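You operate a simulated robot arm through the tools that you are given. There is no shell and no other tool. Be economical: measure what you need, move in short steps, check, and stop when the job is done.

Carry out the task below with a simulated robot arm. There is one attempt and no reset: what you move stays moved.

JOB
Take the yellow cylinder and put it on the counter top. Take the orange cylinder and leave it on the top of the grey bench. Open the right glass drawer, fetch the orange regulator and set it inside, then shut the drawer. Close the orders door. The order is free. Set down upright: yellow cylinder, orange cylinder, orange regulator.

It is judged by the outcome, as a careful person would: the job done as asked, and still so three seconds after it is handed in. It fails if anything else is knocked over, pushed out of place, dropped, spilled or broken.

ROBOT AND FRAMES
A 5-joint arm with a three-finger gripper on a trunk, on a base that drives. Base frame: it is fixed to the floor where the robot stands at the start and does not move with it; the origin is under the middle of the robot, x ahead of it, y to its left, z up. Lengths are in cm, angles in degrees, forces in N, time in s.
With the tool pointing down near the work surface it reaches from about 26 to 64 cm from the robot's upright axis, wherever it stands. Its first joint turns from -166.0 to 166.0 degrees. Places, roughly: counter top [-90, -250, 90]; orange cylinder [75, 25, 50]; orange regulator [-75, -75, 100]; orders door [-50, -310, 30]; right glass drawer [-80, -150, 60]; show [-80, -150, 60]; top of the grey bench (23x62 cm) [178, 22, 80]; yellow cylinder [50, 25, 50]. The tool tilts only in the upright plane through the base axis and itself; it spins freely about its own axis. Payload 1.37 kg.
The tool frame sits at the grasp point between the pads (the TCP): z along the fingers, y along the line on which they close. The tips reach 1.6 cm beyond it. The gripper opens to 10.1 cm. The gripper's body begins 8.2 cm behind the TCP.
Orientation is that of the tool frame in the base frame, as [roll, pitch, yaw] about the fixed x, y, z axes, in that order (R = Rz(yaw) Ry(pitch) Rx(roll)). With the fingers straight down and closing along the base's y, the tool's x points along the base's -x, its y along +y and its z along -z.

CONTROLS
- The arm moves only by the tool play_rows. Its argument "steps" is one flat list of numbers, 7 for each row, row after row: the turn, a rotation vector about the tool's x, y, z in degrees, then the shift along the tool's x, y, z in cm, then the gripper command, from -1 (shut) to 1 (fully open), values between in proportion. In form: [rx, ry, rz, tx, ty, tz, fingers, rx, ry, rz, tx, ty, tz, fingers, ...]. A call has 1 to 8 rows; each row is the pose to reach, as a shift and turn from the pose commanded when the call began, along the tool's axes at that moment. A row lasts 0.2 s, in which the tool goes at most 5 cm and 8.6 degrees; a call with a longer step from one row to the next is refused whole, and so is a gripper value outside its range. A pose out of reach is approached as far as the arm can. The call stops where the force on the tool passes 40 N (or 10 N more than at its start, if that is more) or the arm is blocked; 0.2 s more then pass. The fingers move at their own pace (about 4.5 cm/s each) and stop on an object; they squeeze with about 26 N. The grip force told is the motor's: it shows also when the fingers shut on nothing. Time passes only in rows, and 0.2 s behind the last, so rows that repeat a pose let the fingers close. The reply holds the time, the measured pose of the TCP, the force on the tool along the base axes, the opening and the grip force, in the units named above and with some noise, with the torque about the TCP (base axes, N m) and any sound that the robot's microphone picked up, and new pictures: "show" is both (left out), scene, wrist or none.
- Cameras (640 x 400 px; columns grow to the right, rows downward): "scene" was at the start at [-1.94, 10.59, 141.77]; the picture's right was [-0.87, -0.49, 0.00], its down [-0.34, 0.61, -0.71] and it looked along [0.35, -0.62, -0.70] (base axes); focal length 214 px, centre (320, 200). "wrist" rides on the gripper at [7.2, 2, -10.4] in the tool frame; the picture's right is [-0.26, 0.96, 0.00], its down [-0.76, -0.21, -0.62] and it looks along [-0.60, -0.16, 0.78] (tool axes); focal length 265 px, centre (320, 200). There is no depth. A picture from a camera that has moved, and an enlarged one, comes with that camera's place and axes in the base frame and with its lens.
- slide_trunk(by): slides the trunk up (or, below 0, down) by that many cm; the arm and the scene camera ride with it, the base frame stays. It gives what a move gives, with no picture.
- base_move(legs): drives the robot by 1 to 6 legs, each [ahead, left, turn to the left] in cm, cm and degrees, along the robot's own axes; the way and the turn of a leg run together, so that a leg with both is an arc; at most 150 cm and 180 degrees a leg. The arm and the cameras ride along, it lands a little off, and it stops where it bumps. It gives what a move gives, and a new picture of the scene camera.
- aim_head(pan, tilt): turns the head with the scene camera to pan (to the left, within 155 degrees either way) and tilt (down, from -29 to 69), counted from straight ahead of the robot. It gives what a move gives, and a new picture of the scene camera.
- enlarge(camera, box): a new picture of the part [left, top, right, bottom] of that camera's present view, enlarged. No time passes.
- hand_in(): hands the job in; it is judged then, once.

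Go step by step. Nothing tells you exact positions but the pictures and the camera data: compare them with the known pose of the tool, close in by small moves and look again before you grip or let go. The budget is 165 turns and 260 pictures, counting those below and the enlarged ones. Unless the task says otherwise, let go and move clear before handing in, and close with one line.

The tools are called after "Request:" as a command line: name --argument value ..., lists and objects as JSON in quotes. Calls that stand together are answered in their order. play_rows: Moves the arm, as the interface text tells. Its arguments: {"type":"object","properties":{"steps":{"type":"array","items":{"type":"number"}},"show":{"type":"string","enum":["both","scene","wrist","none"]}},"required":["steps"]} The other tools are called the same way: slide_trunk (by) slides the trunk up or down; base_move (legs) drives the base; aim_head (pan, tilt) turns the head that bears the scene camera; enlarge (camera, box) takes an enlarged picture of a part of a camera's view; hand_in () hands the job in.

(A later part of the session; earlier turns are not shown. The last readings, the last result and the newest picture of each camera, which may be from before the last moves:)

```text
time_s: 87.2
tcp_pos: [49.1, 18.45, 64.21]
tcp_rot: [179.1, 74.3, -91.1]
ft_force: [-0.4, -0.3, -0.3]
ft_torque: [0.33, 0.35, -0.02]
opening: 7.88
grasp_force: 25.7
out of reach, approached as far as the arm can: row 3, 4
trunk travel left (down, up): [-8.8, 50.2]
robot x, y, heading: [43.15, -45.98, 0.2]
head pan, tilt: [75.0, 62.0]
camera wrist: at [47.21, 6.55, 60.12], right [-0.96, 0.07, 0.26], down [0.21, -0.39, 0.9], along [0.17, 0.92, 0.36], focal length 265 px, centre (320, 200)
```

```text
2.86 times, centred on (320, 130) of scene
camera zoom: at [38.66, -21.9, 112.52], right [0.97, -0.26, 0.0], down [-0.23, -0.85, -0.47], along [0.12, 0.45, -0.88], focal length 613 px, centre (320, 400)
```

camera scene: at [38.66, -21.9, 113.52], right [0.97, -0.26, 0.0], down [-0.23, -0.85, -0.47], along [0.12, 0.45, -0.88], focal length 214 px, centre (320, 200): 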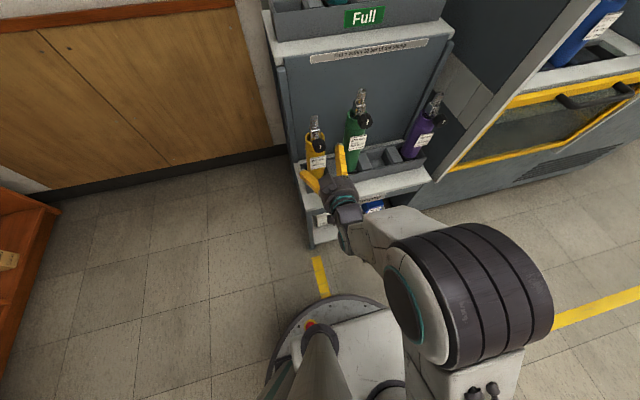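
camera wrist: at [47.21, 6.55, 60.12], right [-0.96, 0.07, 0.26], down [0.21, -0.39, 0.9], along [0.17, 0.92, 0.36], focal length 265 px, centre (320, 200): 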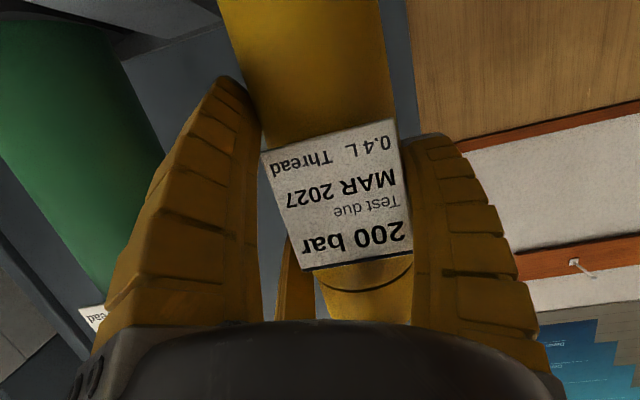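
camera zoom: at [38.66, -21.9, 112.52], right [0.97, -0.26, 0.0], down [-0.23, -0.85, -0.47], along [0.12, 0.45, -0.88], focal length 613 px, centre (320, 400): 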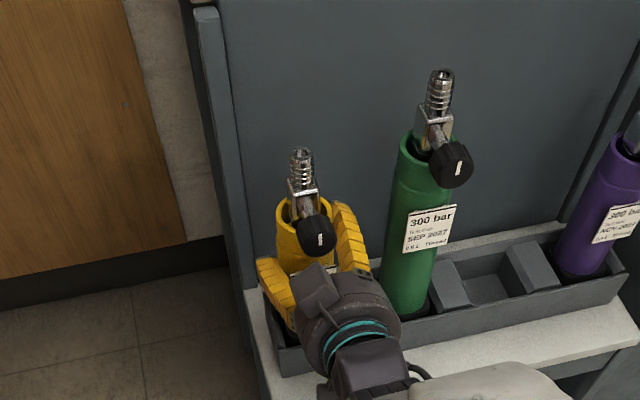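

Gripped at 26 N. Firm up, lift with the trunk, and back away.

Request:
play_rows --steps '[0, 0, 0, 0, 0, 0, -0.5, 0, 0, 0, 0, 0, 0, -1]' --show "none"

Request:
slide_trunk --by 14

Request:
base_move --legs '[[0, -30, 0]]'

Request:
aim_head --pan -100 --tilt 25

```text
time_s: 87.8
tcp_pos: [49.08, 18.51, 64.24]
tcp_rot: [179.0, 74.2, -91.0]
ft_force: [-0.9, 1.3, 1.5]
ft_torque: [0.4, 0.41, -0.02]
opening: 7.85
grasp_force: 26.4
trunk travel left (down, up): [-8.8, 50.2]
robot x, y, heading: [42.72, -45.75, -0.0]
head pan, tilt: [75.0, 62.0]
```

```text
time_s: 89.4
tcp_pos: [49.16, 18.57, 78.1]
tcp_rot: [179.3, 74.1, -91.0]
ft_force: [0.8, 0.2, -8.4]
ft_torque: [0.01, -0.11, 0.01]
opening: 7.86
grasp_force: 26.1
trunk travel left (down, up): [-22.8, 36.2]
robot x, y, heading: [43.36, -45.67, 0.0]
head pan, tilt: [75.0, 62.0]
```

```text
time_s: 91.5
tcp_pos: [49.19, -11.39, 78.13]
tcp_rot: [179.2, 74.1, -91.0]
ft_force: [-0.5, 0.4, -9.8]
ft_torque: [0.0, -0.07, -0.01]
opening: 7.86
grasp_force: 25.9
trunk travel left (down, up): [-22.8, 36.2]
robot x, y, heading: [43.13, -75.6, 0.1]
head pan, tilt: [75.0, 62.0]
camera scene: at [38.73, -51.78, 126.5], right [0.97, -0.26, 0.0], down [-0.23, -0.85, -0.47], along [0.12, 0.45, -0.88], focal length 214 px, centre (320, 200)
```

scene: 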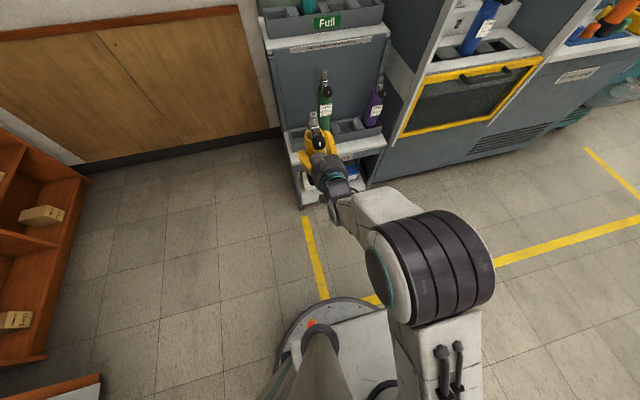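

```text
time_s: 94.1
tcp_pos: [49.3, -11.45, 77.99]
tcp_rot: [179.2, 74.1, -91.0]
ft_force: [0.5, 0.3, -7.6]
ft_torque: [0.03, -0.12, 0.02]
opening: 7.83
grasp_force: 25.1
trunk travel left (down, up): [-22.8, 36.2]
robot x, y, heading: [43.56, -75.78, 0.1]
head pan, tilt: [-100.0, 25.0]
camera scene: at [35.45, -67.06, 131.75], right [-0.98, 0.17, 0.0], down [0.07, 0.42, -0.91], along [-0.16, -0.89, -0.42], focal length 214 px, centre (320, 200)
```

scene: 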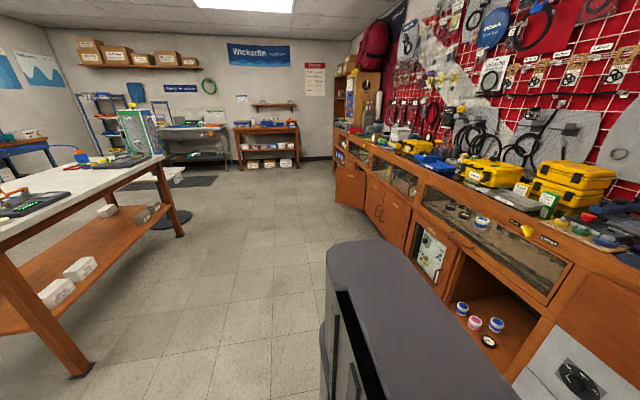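

Holding yellow. I drive down the aisle beside the counter and turn left 90° so the arm faces it, then look for free counter space.

Request:
base_move --legs '[[0, -140, 0], [0, 0, 90]]'

Request:
aim_head --pan 80 --tilt 30

Request:
aim_head --pan 130 --tilt 30

```text
time_s: 104.9
tcp_pos: [-20.99, -209.96, 77.97]
tcp_rot: [179.2, 74.1, -0.2]
ft_force: [0.3, -0.7, -8.9]
ft_torque: [0.12, -0.01, -0.06]
opening: 7.69
grasp_force: 25.8
trunk travel left (down, up): [-22.8, 36.2]
robot x, y, heading: [43.23, -215.38, 90.6]
head pan, tilt: [-100.0, 25.0]
camera scene: at [35.11, -222.93, 131.75], right [-0.16, -0.99, 0.0], down [-0.42, 0.07, -0.91], along [0.9, -0.14, -0.42], focal length 214 px, centre (320, 200)
```

scene: 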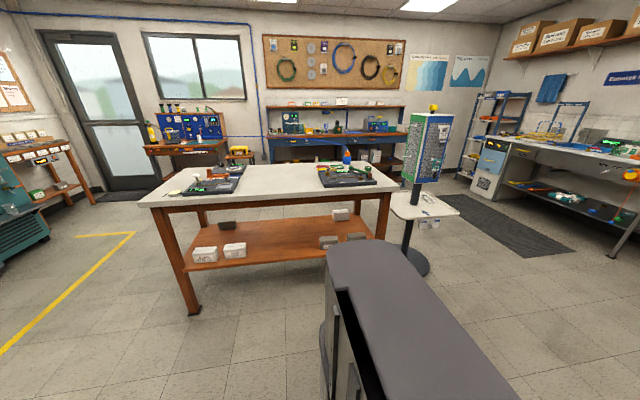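

```text
time_s: 107.6
tcp_pos: [-20.85, -210.06, 78.07]
tcp_rot: [179.2, 74.0, -0.2]
ft_force: [0.6, -0.3, -9.2]
ft_torque: [0.12, 0.0, 0.05]
opening: 7.69
grasp_force: 26.4
trunk travel left (down, up): [-22.8, 36.2]
robot x, y, heading: [43.63, -215.19, 90.9]
head pan, tilt: [80.0, 30.0]
camera scene: at [17.08, -220.01, 130.93], right [0.16, 0.99, 0.0], down [0.49, -0.08, -0.87], along [-0.85, 0.14, -0.5], focal length 214 px, centre (320, 200)
```

scene: 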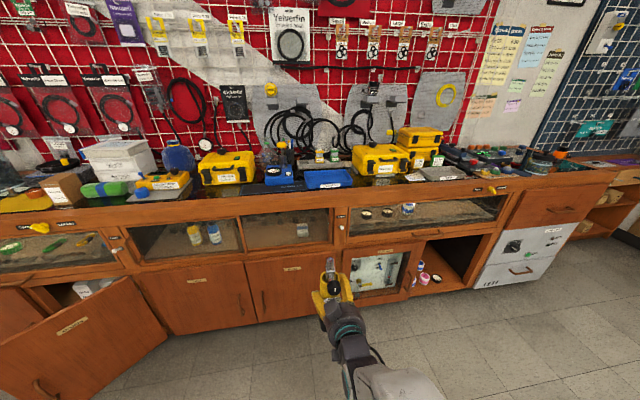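

```text
time_s: 108.8
tcp_pos: [-20.93, -210.09, 78.08]
tcp_rot: [179.3, 74.0, -0.2]
ft_force: [0.6, -0.5, -8.0]
ft_torque: [0.13, 0.04, 0.04]
opening: 7.69
grasp_force: 25.9
trunk travel left (down, up): [-22.8, 36.2]
robot x, y, heading: [43.56, -215.44, 90.9]
head pan, tilt: [130.0, 30.0]
camera scene: at [19.16, -227.36, 130.94], right [-0.65, 0.76, 0.0], down [0.38, 0.33, -0.87], along [-0.66, -0.57, -0.5], focal length 214 px, centre (320, 200)
```

scene: 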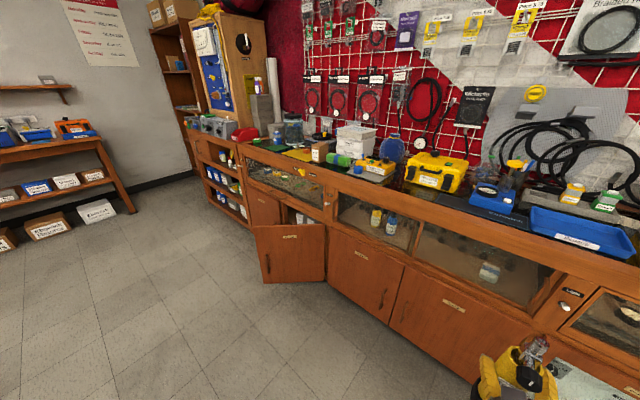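

The counter is crowded; I zoom over its top to find a free spot.

Request:
aim_head --pan 95 --tilt 30

Request:
enlarge --camera "scene" --box '[0, 100, 320, 260]'

Request:
enlarge --camera "scene" --box '[320, 100, 640, 260]'

```text
time_s: 109.8
tcp_pos: [-20.85, -210.13, 78.08]
tcp_rot: [179.2, 74.0, -0.3]
ft_force: [0.4, -0.3, -8.9]
ft_torque: [0.1, 0.01, 0.02]
opening: 7.7
grasp_force: 25.6
trunk travel left (down, up): [-22.8, 36.2]
robot x, y, heading: [43.65, -215.31, 90.8]
head pan, tilt: [95.0, 30.0]
camera scene: at [17.01, -222.38, 130.93], right [-0.1, 0.99, 0.0], down [0.5, 0.05, -0.87], along [-0.86, -0.09, -0.5], focal length 214 px, centre (320, 200)
```

scene: 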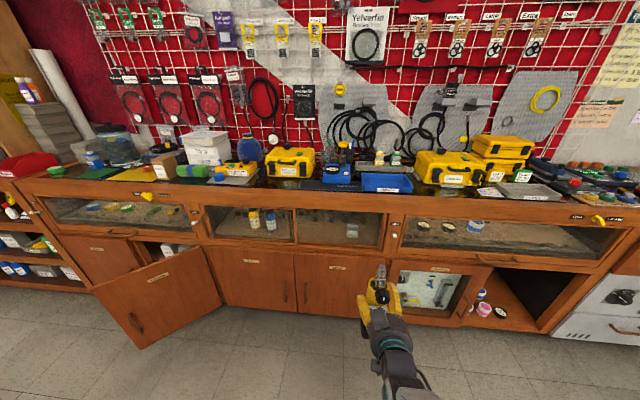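

```text
2.00 times, centred on (160, 180) of scene
camera zoom: at [17.01, -222.38, 130.93], right [-0.1, 0.99, 0.0], down [0.5, 0.05, -0.87], along [-0.86, -0.09, -0.5], focal length 429 px, centre (640, 240)
```

zoom: 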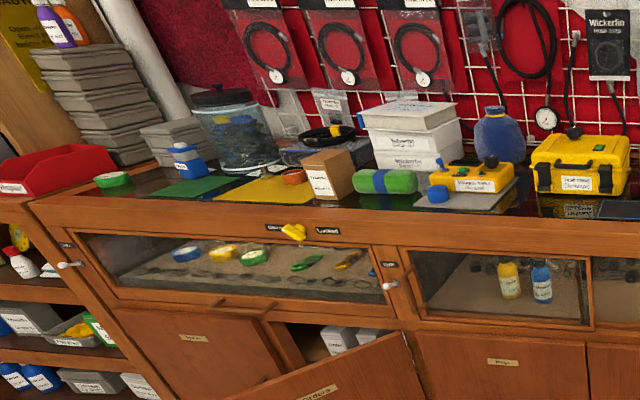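

```text
2.00 times, centred on (480, 180) of scene
camera zoom: at [17.01, -222.38, 130.93], right [-0.1, 0.99, 0.0], down [0.5, 0.05, -0.87], along [-0.86, -0.09, -0.5], focal length 429 px, centre (0, 240)
```

zoom: 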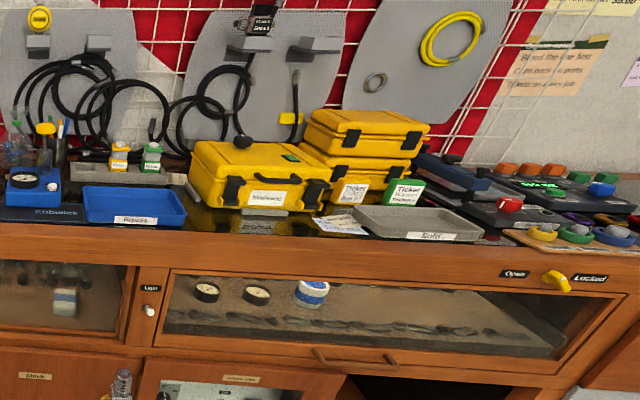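

There is a free strip of black counter top in front of the large yellow "Seasearch-type" case at about (-65, -177), roughly 11 cm deep. I raise yellow well above counter height and drive there.

Request:
slide_trunk --by 33

Request:
base_move --legs '[[0, 0, -0.8], [32.5, 0, 0], [0, 22, 0]]'

Request:
aim_head --pan 80 --tilt 45

Request:
enlarge --camera "scene" --box '[200, 80, 440, 230]'

```text
time_s: 113.1
tcp_pos: [-20.98, -210.17, 110.98]
tcp_rot: [179.3, 74.0, -0.2]
ft_force: [-0.5, 0.5, -9.0]
ft_torque: [0.1, 0.02, 0.03]
opening: 7.71
grasp_force: 25.6
trunk travel left (down, up): [-55.8, 3.2]
robot x, y, heading: [43.45, -215.55, 91.0]
head pan, tilt: [95.0, 30.0]
```

```text
time_s: 116.8
tcp_pos: [-42.56, -176.1, 110.96]
tcp_rot: [179.1, 73.9, -1.3]
ft_force: [-0.2, -0.5, -9.7]
ft_torque: [0.11, 0.01, 0.01]
opening: 7.67
grasp_force: 25.6
trunk travel left (down, up): [-55.8, 3.2]
robot x, y, heading: [21.95, -182.34, 89.9]
head pan, tilt: [95.0, 30.0]
camera scene: at [-4.99, -189.04, 163.91], right [-0.08, 1.0, 0.0], down [0.5, 0.04, -0.87], along [-0.86, -0.07, -0.5], focal length 214 px, centre (320, 200)
```

scene: 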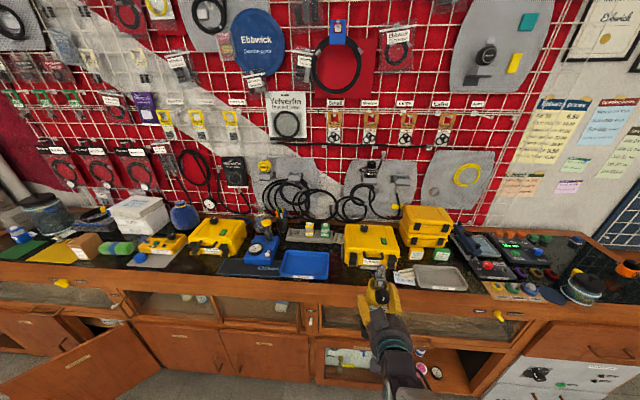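

```text
time_s: 117.6
tcp_pos: [-42.56, -176.08, 110.9]
tcp_rot: [179.2, 73.9, -1.2]
ft_force: [-0.2, -0.3, -9.2]
ft_torque: [0.06, 0.01, -0.01]
opening: 7.67
grasp_force: 26.1
trunk travel left (down, up): [-55.8, 3.2]
robot x, y, heading: [21.88, -182.78, 90.0]
head pan, tilt: [80.0, 45.0]
camera scene: at [-3.86, -186.85, 161.68], right [0.18, 0.98, 0.0], down [0.7, -0.13, -0.71], along [-0.7, 0.13, -0.71], focal length 214 px, centre (320, 200)
```

scene: 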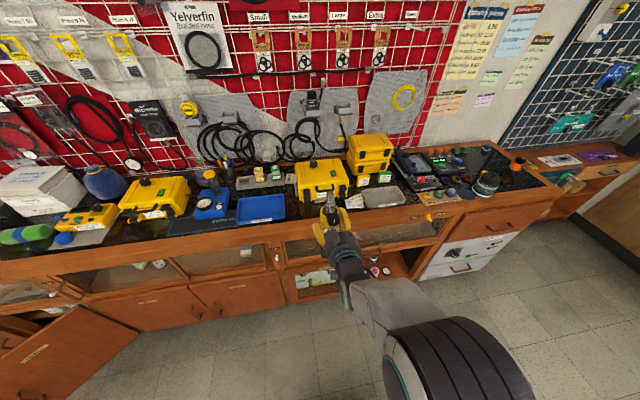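

```text
2.67 times, centred on (320, 155) of scene
camera zoom: at [-3.86, -186.85, 161.68], right [0.18, 0.98, 0.0], down [0.7, -0.13, -0.71], along [-0.7, 0.13, -0.71], focal length 572 px, centre (320, 320)
```

zoom: 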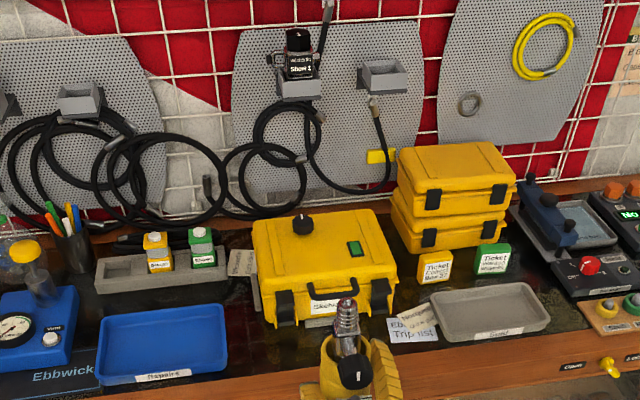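

The free strip in front of the case runs x≈-65 to -74. I approach to within a few cm and check.

Request:
base_move --legs '[[0, 20, 0]]'

Request:
aim_head --pan 85 --tilt 60

Request:
enlarge --camera "scene" --box '[260, 90, 420, 190]'

```text
time_s: 119.2
tcp_pos: [-62.36, -175.97, 110.92]
tcp_rot: [179.2, 74.0, -1.4]
ft_force: [-0.6, -0.7, -9.2]
ft_torque: [0.13, 0.03, -0.01]
opening: 7.66
grasp_force: 24.9
trunk travel left (down, up): [-55.8, 3.2]
robot x, y, heading: [1.84, -182.39, 89.6]
head pan, tilt: [80.0, 45.0]
camera scene: at [-23.8, -186.73, 161.65], right [0.18, 0.98, 0.0], down [0.7, -0.13, -0.71], along [-0.69, 0.13, -0.71], focal length 214 px, centre (320, 200)
```

scene: 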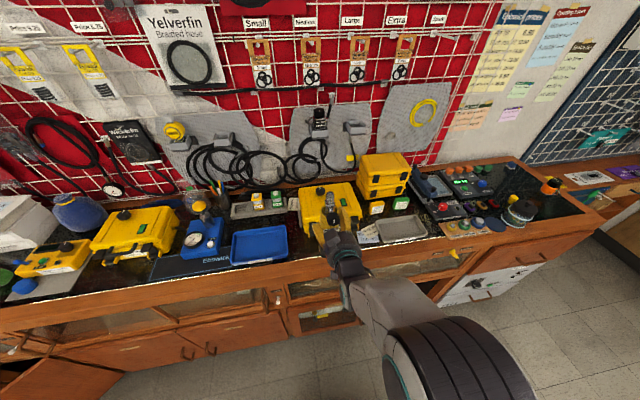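

```text
time_s: 120.0
tcp_pos: [-62.43, -176.03, 110.94]
tcp_rot: [179.2, 73.9, -1.2]
ft_force: [-0.1, 0.4, -9.0]
ft_torque: [0.07, 0.01, -0.01]
opening: 7.65
grasp_force: 26.3
trunk travel left (down, up): [-55.8, 3.2]
robot x, y, heading: [2.18, -182.94, 89.8]
head pan, tilt: [85.0, 60.0]
camera scene: at [-22.31, -187.57, 159.73], right [0.09, 1.0, 0.0], down [0.86, -0.08, -0.5], along [-0.5, 0.05, -0.87], focal length 214 px, centre (320, 200)
```

scene: 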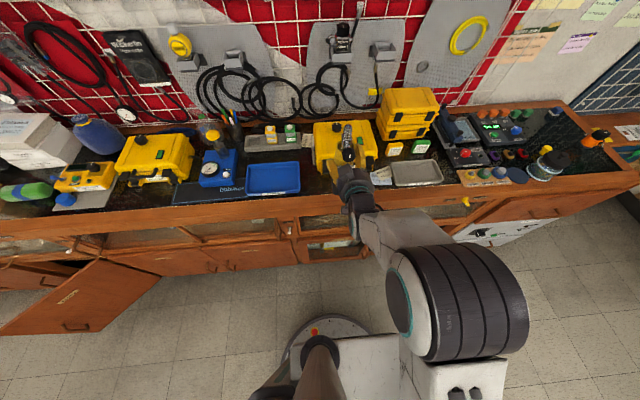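

```text
4.00 times, centred on (340, 140) of scene
camera zoom: at [-22.31, -187.57, 159.73], right [0.09, 1.0, 0.0], down [0.86, -0.08, -0.5], along [-0.5, 0.05, -0.87], focal length 858 px, centre (240, 440)
```

zoom: 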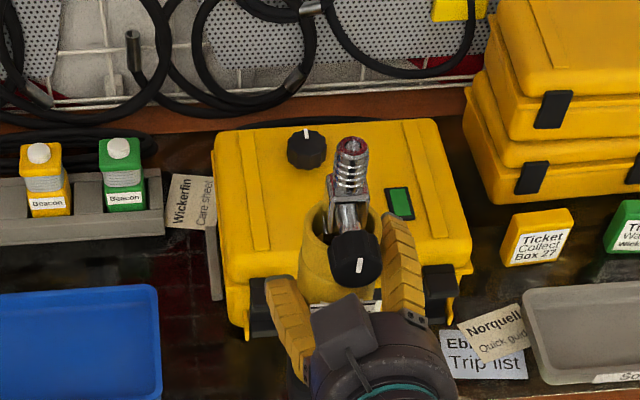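

Boundary of black top at x≈-65.5, case front at ≈-74.3. I move to TCP x≈-68.6 and lower.

Request:
base_move --legs '[[0, 6.1, 0]]'

Request:
slide_trunk --by -6.5

Request:
enlarge --camera "scene" --box '[260, 90, 420, 190]'

Request:
slide_trunk --by -1

```text
time_s: 120.9
tcp_pos: [-68.71, -175.9, 110.98]
tcp_rot: [179.2, 74.0, -1.3]
ft_force: [-1.1, -0.1, -10.4]
ft_torque: [0.08, 0.04, 0.02]
opening: 7.69
grasp_force: 25.7
trunk travel left (down, up): [-55.8, 3.2]
robot x, y, heading: [-4.3, -182.39, 89.8]
head pan, tilt: [85.0, 60.0]
camera scene: at [-28.69, -187.54, 159.7], right [0.09, 1.0, 0.0], down [0.86, -0.08, -0.5], along [-0.5, 0.05, -0.87], focal length 214 px, centre (320, 200)
```

scene: 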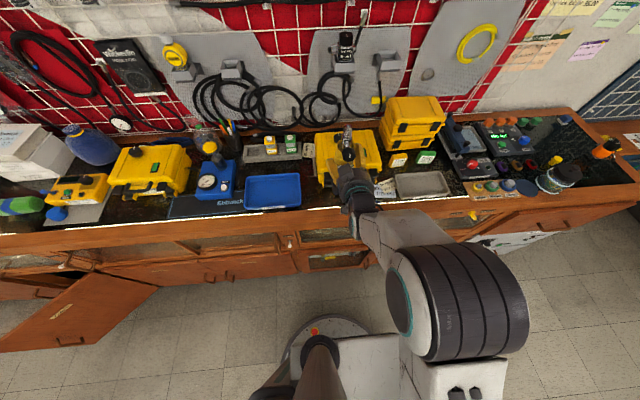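

```text
time_s: 122.0
tcp_pos: [-68.53, -175.9, 104.43]
tcp_rot: [179.2, 73.9, -1.3]
ft_force: [-0.1, 0.2, -8.7]
ft_torque: [0.06, -0.03, 0.01]
opening: 7.68
grasp_force: 25.6
trunk travel left (down, up): [-49.3, 9.7]
robot x, y, heading: [-4.35, -182.16, 90.1]
head pan, tilt: [85.0, 60.0]
```

```text
4.00 times, centred on (340, 140) of scene
camera zoom: at [-28.5, -187.55, 153.23], right [0.09, 1.0, 0.0], down [0.86, -0.08, -0.5], along [-0.5, 0.05, -0.87], focal length 858 px, centre (240, 440)
```

zoom: 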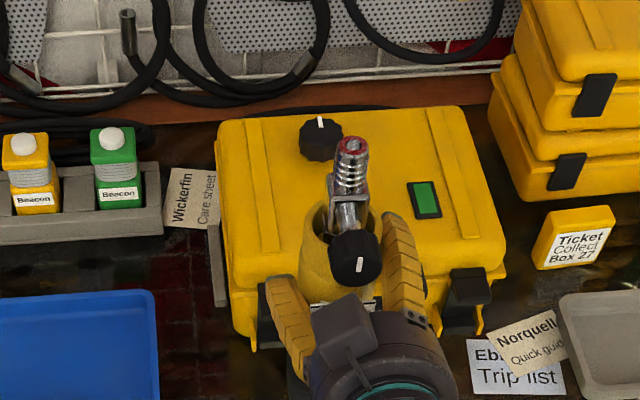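

```text
time_s: 122.6
tcp_pos: [-68.55, -175.82, 103.38]
tcp_rot: [179.2, 73.9, -1.3]
ft_force: [-0.1, -0.6, -7.4]
ft_torque: [0.1, 0.0, 0.01]
opening: 7.66
grasp_force: 26.2
trunk travel left (down, up): [-48.3, 10.7]
robot x, y, heading: [-4.22, -182.41, 89.7]
head pan, tilt: [85.0, 60.0]
```

Request:
slide_trunk --by -0.8

Request:
slide_trunk --by -0.6

```text
time_s: 123.1
tcp_pos: [-68.47, -175.93, 102.61]
tcp_rot: [179.1, 73.9, -1.2]
ft_force: [-0.1, -0.1, -8.7]
ft_torque: [0.1, 0.0, -0.01]
opening: 7.65
grasp_force: 26.1
trunk travel left (down, up): [-47.5, 11.5]
robot x, y, heading: [-4.38, -182.37, 89.8]
head pan, tilt: [85.0, 60.0]
```

```text
time_s: 123.7
tcp_pos: [-68.56, -175.92, 102.01]
tcp_rot: [179.3, 73.8, -1.3]
ft_force: [-0.4, -0.3, -8.9]
ft_torque: [0.07, -0.03, 0.03]
opening: 7.66
grasp_force: 25.9
trunk travel left (down, up): [-46.9, 12.1]
robot x, y, heading: [-4.35, -182.59, 89.9]
head pan, tilt: [85.0, 60.0]
```

Request:
slide_trunk --by -0.6

Request:
slide_trunk --by -0.5

```text
time_s: 124.2
tcp_pos: [-68.51, -175.99, 101.47]
tcp_rot: [179.2, 74.0, -1.3]
ft_force: [0.9, -0.4, -9.6]
ft_torque: [0.1, 0.0, -0.03]
opening: 7.68
grasp_force: 26.4
trunk travel left (down, up): [-46.3, 12.7]
robot x, y, heading: [-4.28, -182.14, 89.4]
head pan, tilt: [85.0, 60.0]
```

```text
time_s: 124.8
tcp_pos: [-68.61, -176.01, 100.8]
tcp_rot: [179.1, 73.9, -1.3]
ft_force: [0.1, 0.2, -8.3]
ft_torque: [0.09, 0.01, 0.03]
opening: 7.65
grasp_force: 25.8
trunk travel left (down, up): [-45.8, 13.2]
robot x, y, heading: [-4.19, -182.67, 89.4]
head pan, tilt: [85.0, 60.0]
```

Request:
slide_trunk --by -0.5

Request:
slide_trunk --by -0.5

Request:
enlarge --camera "scene" --box '[290, 120, 390, 200]'

```text
time_s: 125.3
tcp_pos: [-68.49, -175.93, 100.8]
tcp_rot: [179.0, 74.4, -1.5]
ft_force: [1.9, 1.7, 5.6]
ft_torque: [-0.3, -0.59, 0.12]
opening: 7.72
grasp_force: 26.0
trunk travel left (down, up): [-45.3, 13.7]
robot x, y, heading: [-4.59, -181.8, 89.7]
head pan, tilt: [85.0, 60.0]
```

```text
time_s: 125.8
tcp_pos: [-68.5, -175.93, 100.28]
tcp_rot: [179.1, 74.4, -1.5]
ft_force: [1.3, 4.1, 17.5]
ft_torque: [-0.24, 0.01, 0.03]
opening: 7.78
grasp_force: 26.1
trunk travel left (down, up): [-44.8, 14.2]
robot x, y, heading: [-4.33, -182.26, 89.6]
head pan, tilt: [85.0, 60.0]
```

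```text
5.00 times, centred on (340, 160) of scene
camera zoom: at [-28.23, -187.51, 148.8], right [0.09, 1.0, 0.0], down [0.86, -0.08, -0.5], along [-0.5, 0.05, -0.87], focal length 1072 px, centre (220, 400)
```

zoom: 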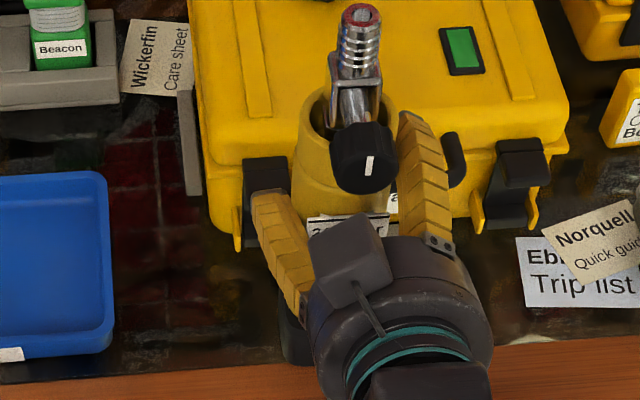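

Contact at TCP z≈100.8; the black foot is on the dark counter top. Relieve slightly and release.

Request:
slide_trunk --by 0.4

Request:
play_rows --steps '[0, 0, 0, 0, 0, 0, 0.55, 0, 0, 0, 0, 0, 0, 0.62, 0, 0, 0, 0, 0, 0, 0.7, 0, 0, 0, 0, 0, 0, 0.8, 0, 0, 0, 0, 0, 0, 0.8]' --show "wrist"

Request:
enlarge --camera "scene" --box '[290, 120, 390, 200]'

```text
time_s: 126.4
tcp_pos: [-68.49, -175.99, 100.21]
tcp_rot: [179.1, 73.8, -1.3]
ft_force: [1.1, 1.3, 5.0]
ft_torque: [-0.4, 0.03, 0.04]
opening: 7.6
grasp_force: 25.5
trunk travel left (down, up): [-45.2, 13.8]
robot x, y, heading: [-4.6, -182.54, 89.7]
head pan, tilt: [85.0, 60.0]
```

```text
time_s: 127.6
tcp_pos: [-68.52, -175.98, 100.38]
tcp_rot: [179.2, 73.9, -1.3]
ft_force: [0.2, -0.5, 0.7]
ft_torque: [-0.01, -0.01, -0.02]
opening: 9.22
grasp_force: 0.5
trunk travel left (down, up): [-45.2, 13.8]
robot x, y, heading: [-4.15, -182.2, 89.8]
head pan, tilt: [85.0, 60.0]
camera wrist: at [-56.31, -177.99, 96.38], right [-0.08, -0.96, 0.26], down [0.39, 0.21, 0.9], along [-0.92, 0.17, 0.36], focal length 265 px, centre (320, 200)
```

wrist: 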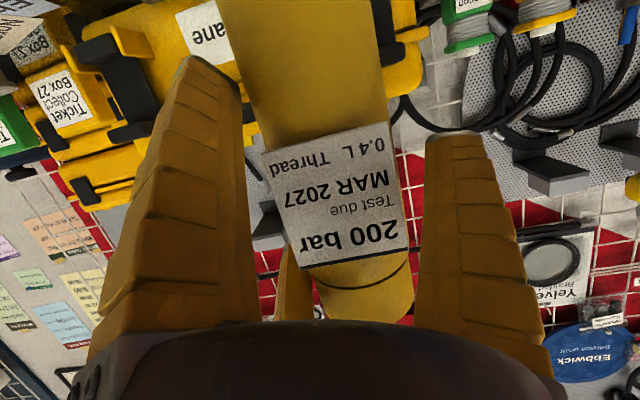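

```text
5.00 times, centred on (340, 160) of scene
camera zoom: at [-28.42, -187.56, 149.15], right [0.09, 1.0, 0.0], down [0.86, -0.08, -0.5], along [-0.5, 0.05, -0.87], focal length 1072 px, centre (220, 400)
```

zoom: 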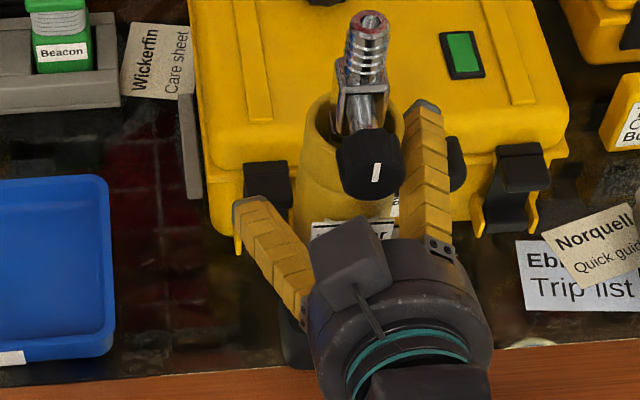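

Standing free. I ease 0.5 cm toward the open side and retreat straight back.

Request:
base_move --legs '[[0.5, 0, 0], [0, -4, 0]]'

Request:
base_move --legs '[[0, -24, 0]]'

Request:
enlarge --camera "scene" --box '[240, 60, 440, 200]'

```text
time_s: 128.8
tcp_pos: [-64.52, -175.61, 100.5]
tcp_rot: [179.2, 74.0, -1.3]
ft_force: [-0.4, 0.1, 1.0]
ft_torque: [0.0, 0.0, -0.02]
opening: 9.19
grasp_force: 1.0
trunk travel left (down, up): [-45.2, 13.8]
robot x, y, heading: [-0.48, -181.93, 90.0]
head pan, tilt: [85.0, 60.0]
camera scene: at [-24.32, -187.09, 149.17], right [0.09, 1.0, 0.0], down [0.86, -0.08, -0.5], along [-0.5, 0.05, -0.87], focal length 214 px, centre (320, 200)
```

scene: 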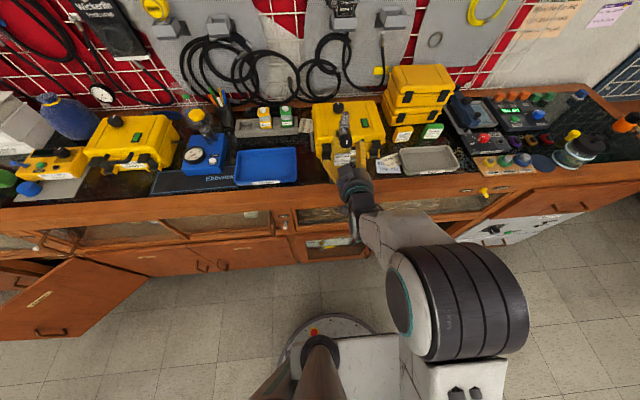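

```text
time_s: 130.6
tcp_pos: [-40.66, -175.54, 100.35]
tcp_rot: [179.2, 74.0, -1.4]
ft_force: [-0.4, -0.2, 0.4]
ft_torque: [-0.01, 0.01, -0.02]
opening: 9.18
grasp_force: 1.1
trunk travel left (down, up): [-45.2, 13.8]
robot x, y, heading: [23.43, -181.91, 89.6]
head pan, tilt: [85.0, 60.0]
camera scene: at [-0.53, -187.15, 149.16], right [0.09, 1.0, 0.0], down [0.86, -0.08, -0.5], along [-0.5, 0.05, -0.87], focal length 214 px, centre (320, 200)
```

scene: 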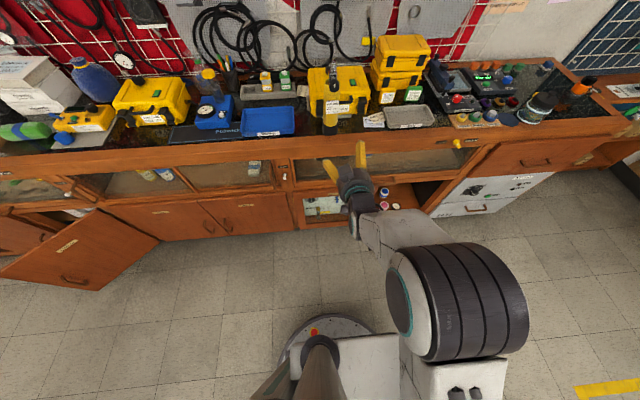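

```text
2.86 times, centred on (340, 130) of scene
camera zoom: at [-0.53, -187.15, 149.16], right [0.09, 1.0, 0.0], down [0.86, -0.08, -0.5], along [-0.5, 0.05, -0.87], focal length 613 px, centre (263, 400)
```

zoom: 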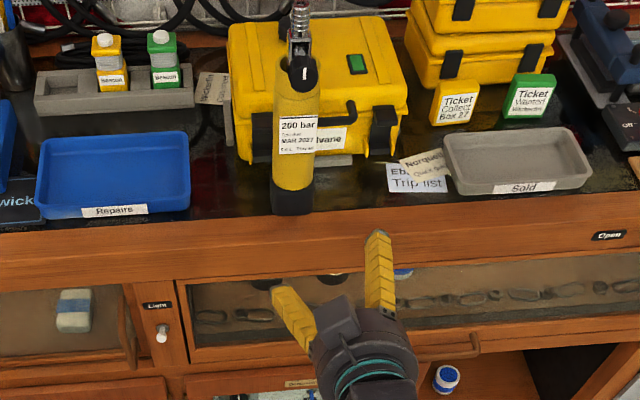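

Yellow stands upright on the counter. Now the right glass drawer and the orange regulator: I drive along and look at both.

Request:
base_move --legs '[[45, 0, 0]]'

Request:
enlarge --camera "scene" --box '[200, 60, 400, 200]'

Request:
aim_head --pan 75 --tilt 35

Request:
enlarge --camera "scene" --box '[280, 120, 520, 280]'

```text
time_s: 133.3
tcp_pos: [-40.65, -130.64, 100.39]
tcp_rot: [179.2, 73.9, -0.9]
ft_force: [-0.2, -0.2, 0.3]
ft_torque: [0.0, -0.05, 0.04]
opening: 9.2
grasp_force: 0.7
trunk travel left (down, up): [-45.2, 13.8]
robot x, y, heading: [23.41, -136.88, 90.4]
head pan, tilt: [85.0, 60.0]
camera scene: at [-0.48, -141.97, 149.15], right [0.08, 1.0, 0.0], down [0.86, -0.07, -0.5], along [-0.5, 0.04, -0.87], focal length 214 px, centre (320, 200)
```

scene: 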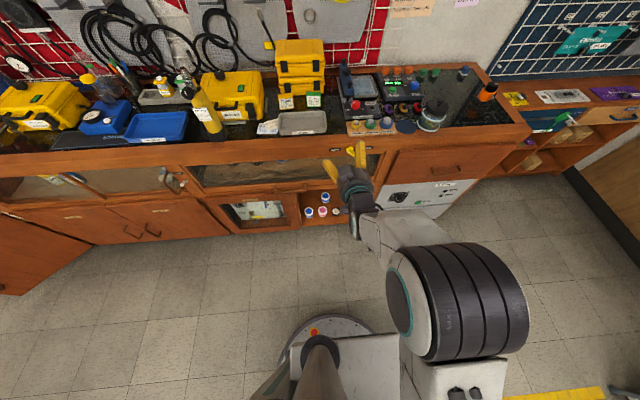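

```text
2.86 times, centred on (300, 130) of scene
camera zoom: at [-0.48, -141.97, 149.15], right [0.08, 1.0, 0.0], down [0.86, -0.07, -0.5], along [-0.5, 0.04, -0.87], focal length 613 px, centre (377, 400)
```

zoom: 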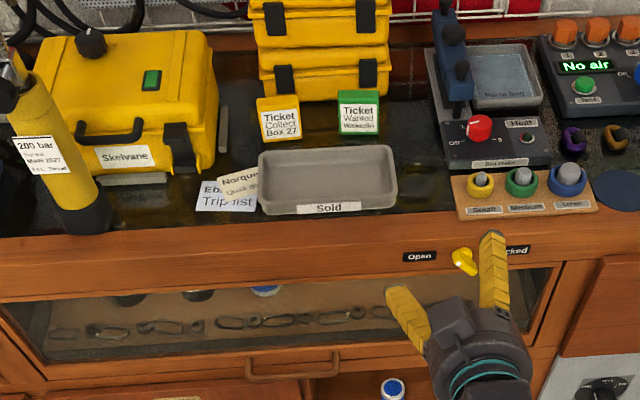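

```text
time_s: 134.2
tcp_pos: [-40.56, -130.61, 100.34]
tcp_rot: [179.2, 73.9, -0.8]
ft_force: [-0.2, -0.1, 0.3]
ft_torque: [0.0, 0.0, 0.02]
opening: 9.2
grasp_force: 0.9
trunk travel left (down, up): [-45.2, 13.8]
robot x, y, heading: [23.66, -136.81, 90.2]
head pan, tilt: [75.0, 35.0]
camera scene: at [-2.35, -140.32, 152.57], right [0.26, 0.97, 0.0], down [0.56, -0.15, -0.82], along [-0.79, 0.21, -0.57], focal length 214 px, centre (320, 200)
```

scene: 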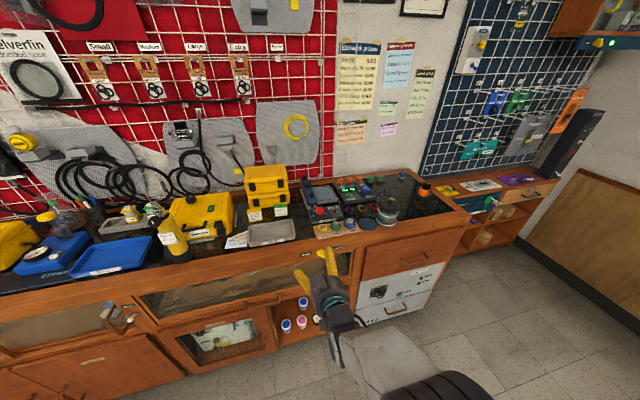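

```text
2.50 times, centred on (400, 200) of scene
camera zoom: at [-2.35, -140.32, 152.57], right [0.26, 0.97, 0.0], down [0.56, -0.15, -0.82], along [-0.79, 0.21, -0.57], focal length 536 px, centre (120, 200)
```

zoom: 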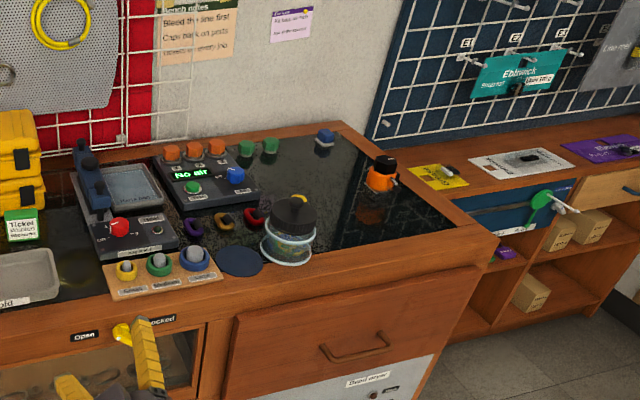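

The regulator is the small orange/black piece near (-80, -63, 93). The drawer has a yellow lever between "Open" and "Locked"; I need a clear close look at it and the drawer handle.

Request:
base_move --legs '[[-32, 0, 0]]'

Request:
aim_head --pan 60 --tilt 40

Request:
enlarge --camera "scene" --box '[290, 150, 370, 210]'

Request:
enlarge --camera "scene" --box '[120, 130, 400, 300]'

```text
time_s: 136.3
tcp_pos: [-40.48, -162.82, 100.53]
tcp_rot: [179.2, 74.1, -0.7]
ft_force: [-0.1, 0.3, 0.3]
ft_torque: [-0.03, -0.05, 0.0]
opening: 9.2
grasp_force: 0.8
trunk travel left (down, up): [-45.2, 13.8]
robot x, y, heading: [24.0, -169.06, 90.1]
head pan, tilt: [75.0, 35.0]
camera scene: at [-2.27, -172.55, 152.58], right [0.26, 0.97, 0.0], down [0.55, -0.15, -0.82], along [-0.79, 0.21, -0.57], focal length 214 px, centre (320, 200)
```

scene: 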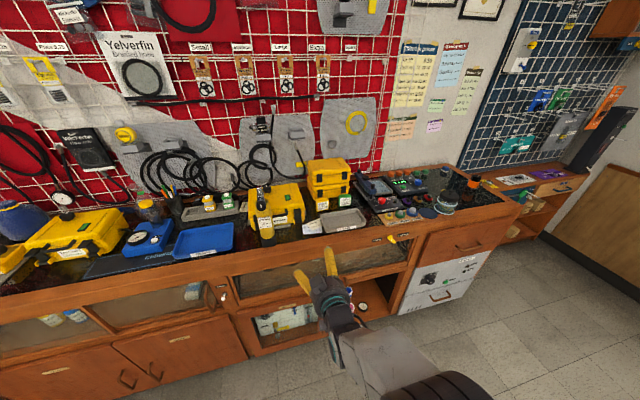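

```text
time_s: 137.1
tcp_pos: [-40.5, -162.76, 100.42]
tcp_rot: [179.3, 73.9, -0.9]
ft_force: [0.3, 0.8, 0.7]
ft_torque: [0.01, 0.01, -0.03]
opening: 9.23
grasp_force: 0.9
trunk travel left (down, up): [-45.2, 13.8]
robot x, y, heading: [23.71, -168.92, 89.9]
head pan, tilt: [60.0, 40.0]
camera scene: at [-1.14, -170.53, 151.82], right [0.5, 0.87, 0.0], down [0.56, -0.32, -0.77], along [-0.66, 0.38, -0.64], focal length 214 px, centre (320, 200)
```

scene: 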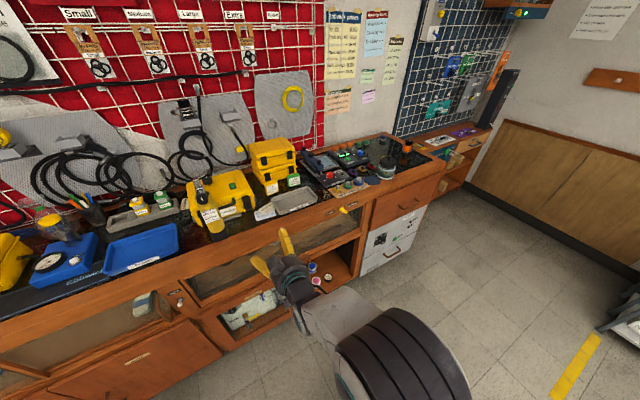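

```text
6.67 times, centred on (330, 180) of scene
camera zoom: at [-1.14, -170.53, 151.82], right [0.5, 0.87, 0.0], down [0.56, -0.32, -0.77], along [-0.66, 0.38, -0.64], focal length 1430 px, centre (253, 333)
```

zoom: 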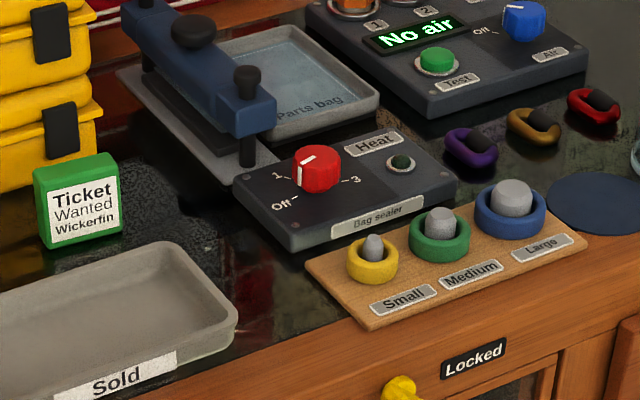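

```text
2.29 times, centred on (260, 215) of scene
camera zoom: at [-1.14, -170.53, 151.82], right [0.5, 0.87, 0.0], down [0.56, -0.32, -0.77], along [-0.66, 0.38, -0.64], focal length 490 px, centre (457, 166)
```

zoom: 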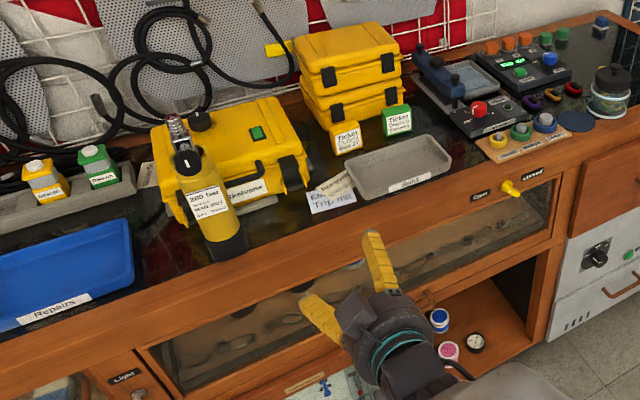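

Request:
enlarge --camera "scene" --box '[316, 190, 372, 230]'

Request:
enlarge --camera "scene" --box '[180, 200, 380, 330]'

```text
10.00 times, centred on (344, 210) of scene
camera zoom: at [-1.14, -170.53, 151.82], right [0.5, 0.87, 0.0], down [0.56, -0.32, -0.77], along [-0.66, 0.38, -0.64], focal length 2145 px, centre (80, 100)
```

zoom: 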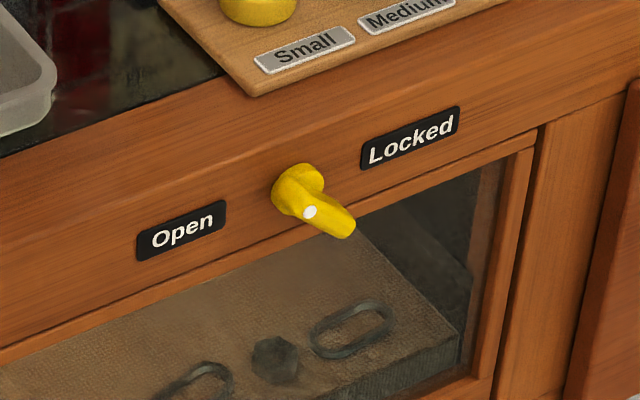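

```text
3.08 times, centred on (280, 265) of scene
camera zoom: at [-1.14, -170.53, 151.82], right [0.5, 0.87, 0.0], down [0.56, -0.32, -0.77], along [-0.66, 0.38, -0.64], focal length 660 px, centre (443, 0)
```

zoom: 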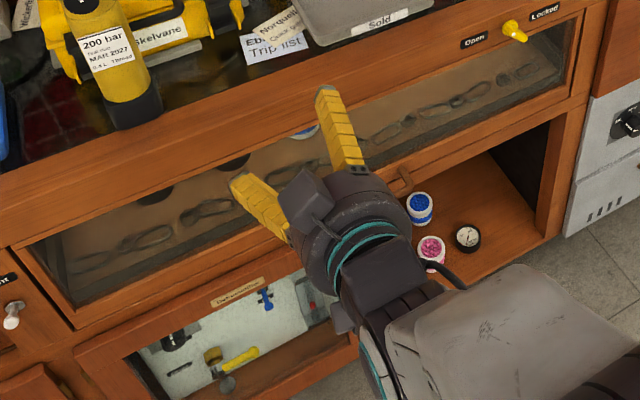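

The lever's state isn't clear from this side, so I look from in front/right of it.

Request:
base_move --legs '[[62, 0, 0]]'

Request:
aim_head --pan 105 --tilt 45

Request:
enlarge --camera "scene" --box '[220, 120, 420, 260]'

```text
time_s: 140.6
tcp_pos: [-40.6, -100.54, 100.42]
tcp_rot: [179.0, 74.1, -1.1]
ft_force: [0.3, -0.4, 0.3]
ft_torque: [0.0, -0.02, 0.02]
opening: 9.18
grasp_force: 1.1
trunk travel left (down, up): [-45.2, 13.8]
robot x, y, heading: [23.46, -106.63, 89.9]
head pan, tilt: [60.0, 40.0]
camera scene: at [-1.24, -108.3, 151.82], right [0.5, 0.87, 0.0], down [0.56, -0.32, -0.77], along [-0.66, 0.38, -0.64], focal length 214 px, centre (320, 200)
```

scene: 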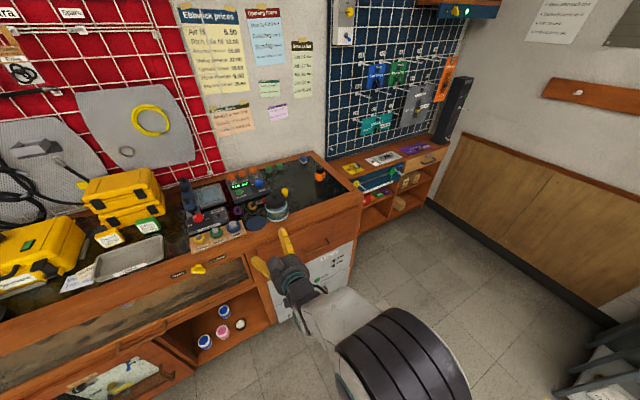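

```text
time_s: 141.7
tcp_pos: [-40.57, -100.59, 100.36]
tcp_rot: [179.1, 74.0, -1.0]
ft_force: [0.4, 0.2, -0.4]
ft_torque: [-0.03, -0.01, 0.01]
opening: 9.2
grasp_force: 0.8
trunk travel left (down, up): [-45.2, 13.8]
robot x, y, heading: [23.15, -106.72, 90.4]
head pan, tilt: [105.0, 45.0]
camera scene: at [-1.73, -114.68, 151.1], right [-0.26, 0.97, 0.0], down [0.68, 0.18, -0.71], along [-0.68, -0.18, -0.71], focal length 214 px, centre (320, 200)
```

scene: 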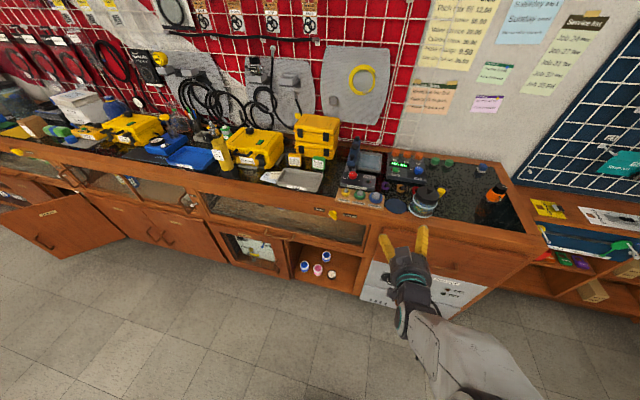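

```text
2.86 times, centred on (320, 190) of scene
camera zoom: at [-1.73, -114.68, 151.1], right [-0.26, 0.97, 0.0], down [0.68, 0.18, -0.71], along [-0.68, -0.18, -0.71], focal length 613 px, centre (320, 229)
```

zoom: 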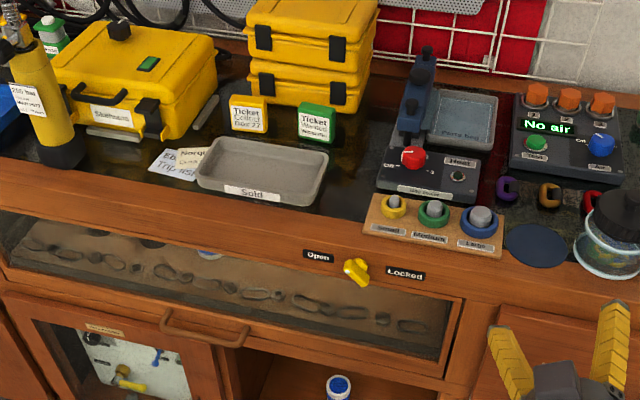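

Request:
enlarge --camera "scene" --box '[308, 195, 364, 230]'

Request:
enlarge --camera "scene" --box '[244, 205, 324, 255]'

Request:
enlarge --camera "scene" --box '[0, 130, 120, 250]'

```text
11.43 times, centred on (336, 212) of scene
camera zoom: at [-1.73, -114.68, 151.1], right [-0.26, 0.97, 0.0], down [0.68, 0.18, -0.71], along [-0.68, -0.18, -0.71], focal length 2451 px, centre (137, 57)
```

zoom: 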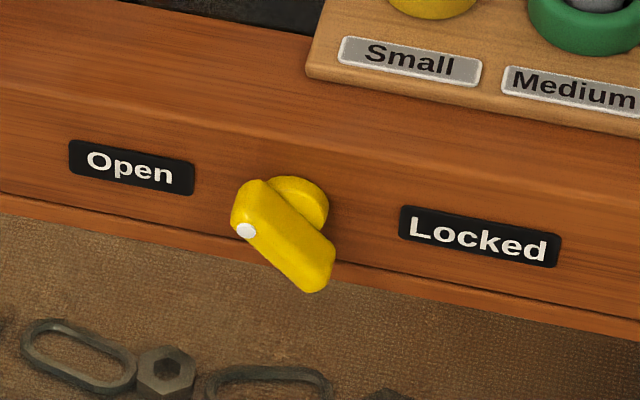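

```text
8.00 times, centred on (284, 230) of scene
camera zoom: at [-1.73, -114.68, 151.1], right [-0.26, 0.97, 0.0], down [0.68, 0.18, -0.71], along [-0.68, -0.18, -0.71], focal length 1716 px, centre (608, -40)
```

zoom: 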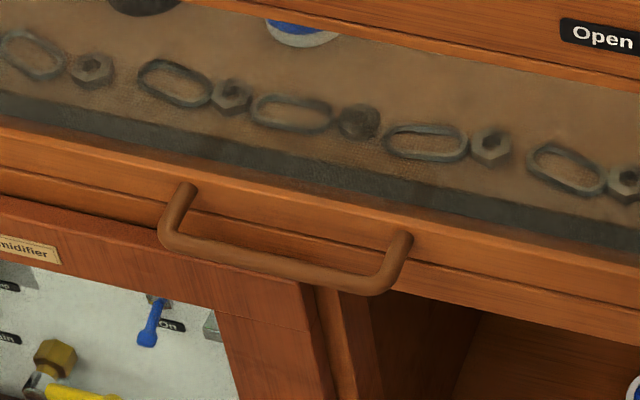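

```text
3.33 times, centred on (60, 190) of scene
camera zoom: at [-1.73, -114.68, 151.1], right [-0.26, 0.97, 0.0], down [0.68, 0.18, -0.71], along [-0.68, -0.18, -0.71], focal length 715 px, centre (1187, 233)
```

zoom: 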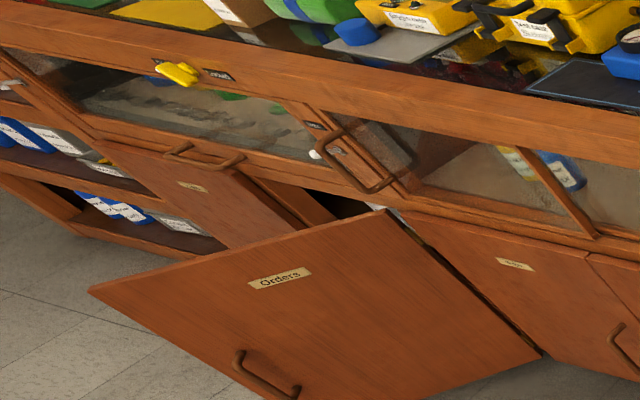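

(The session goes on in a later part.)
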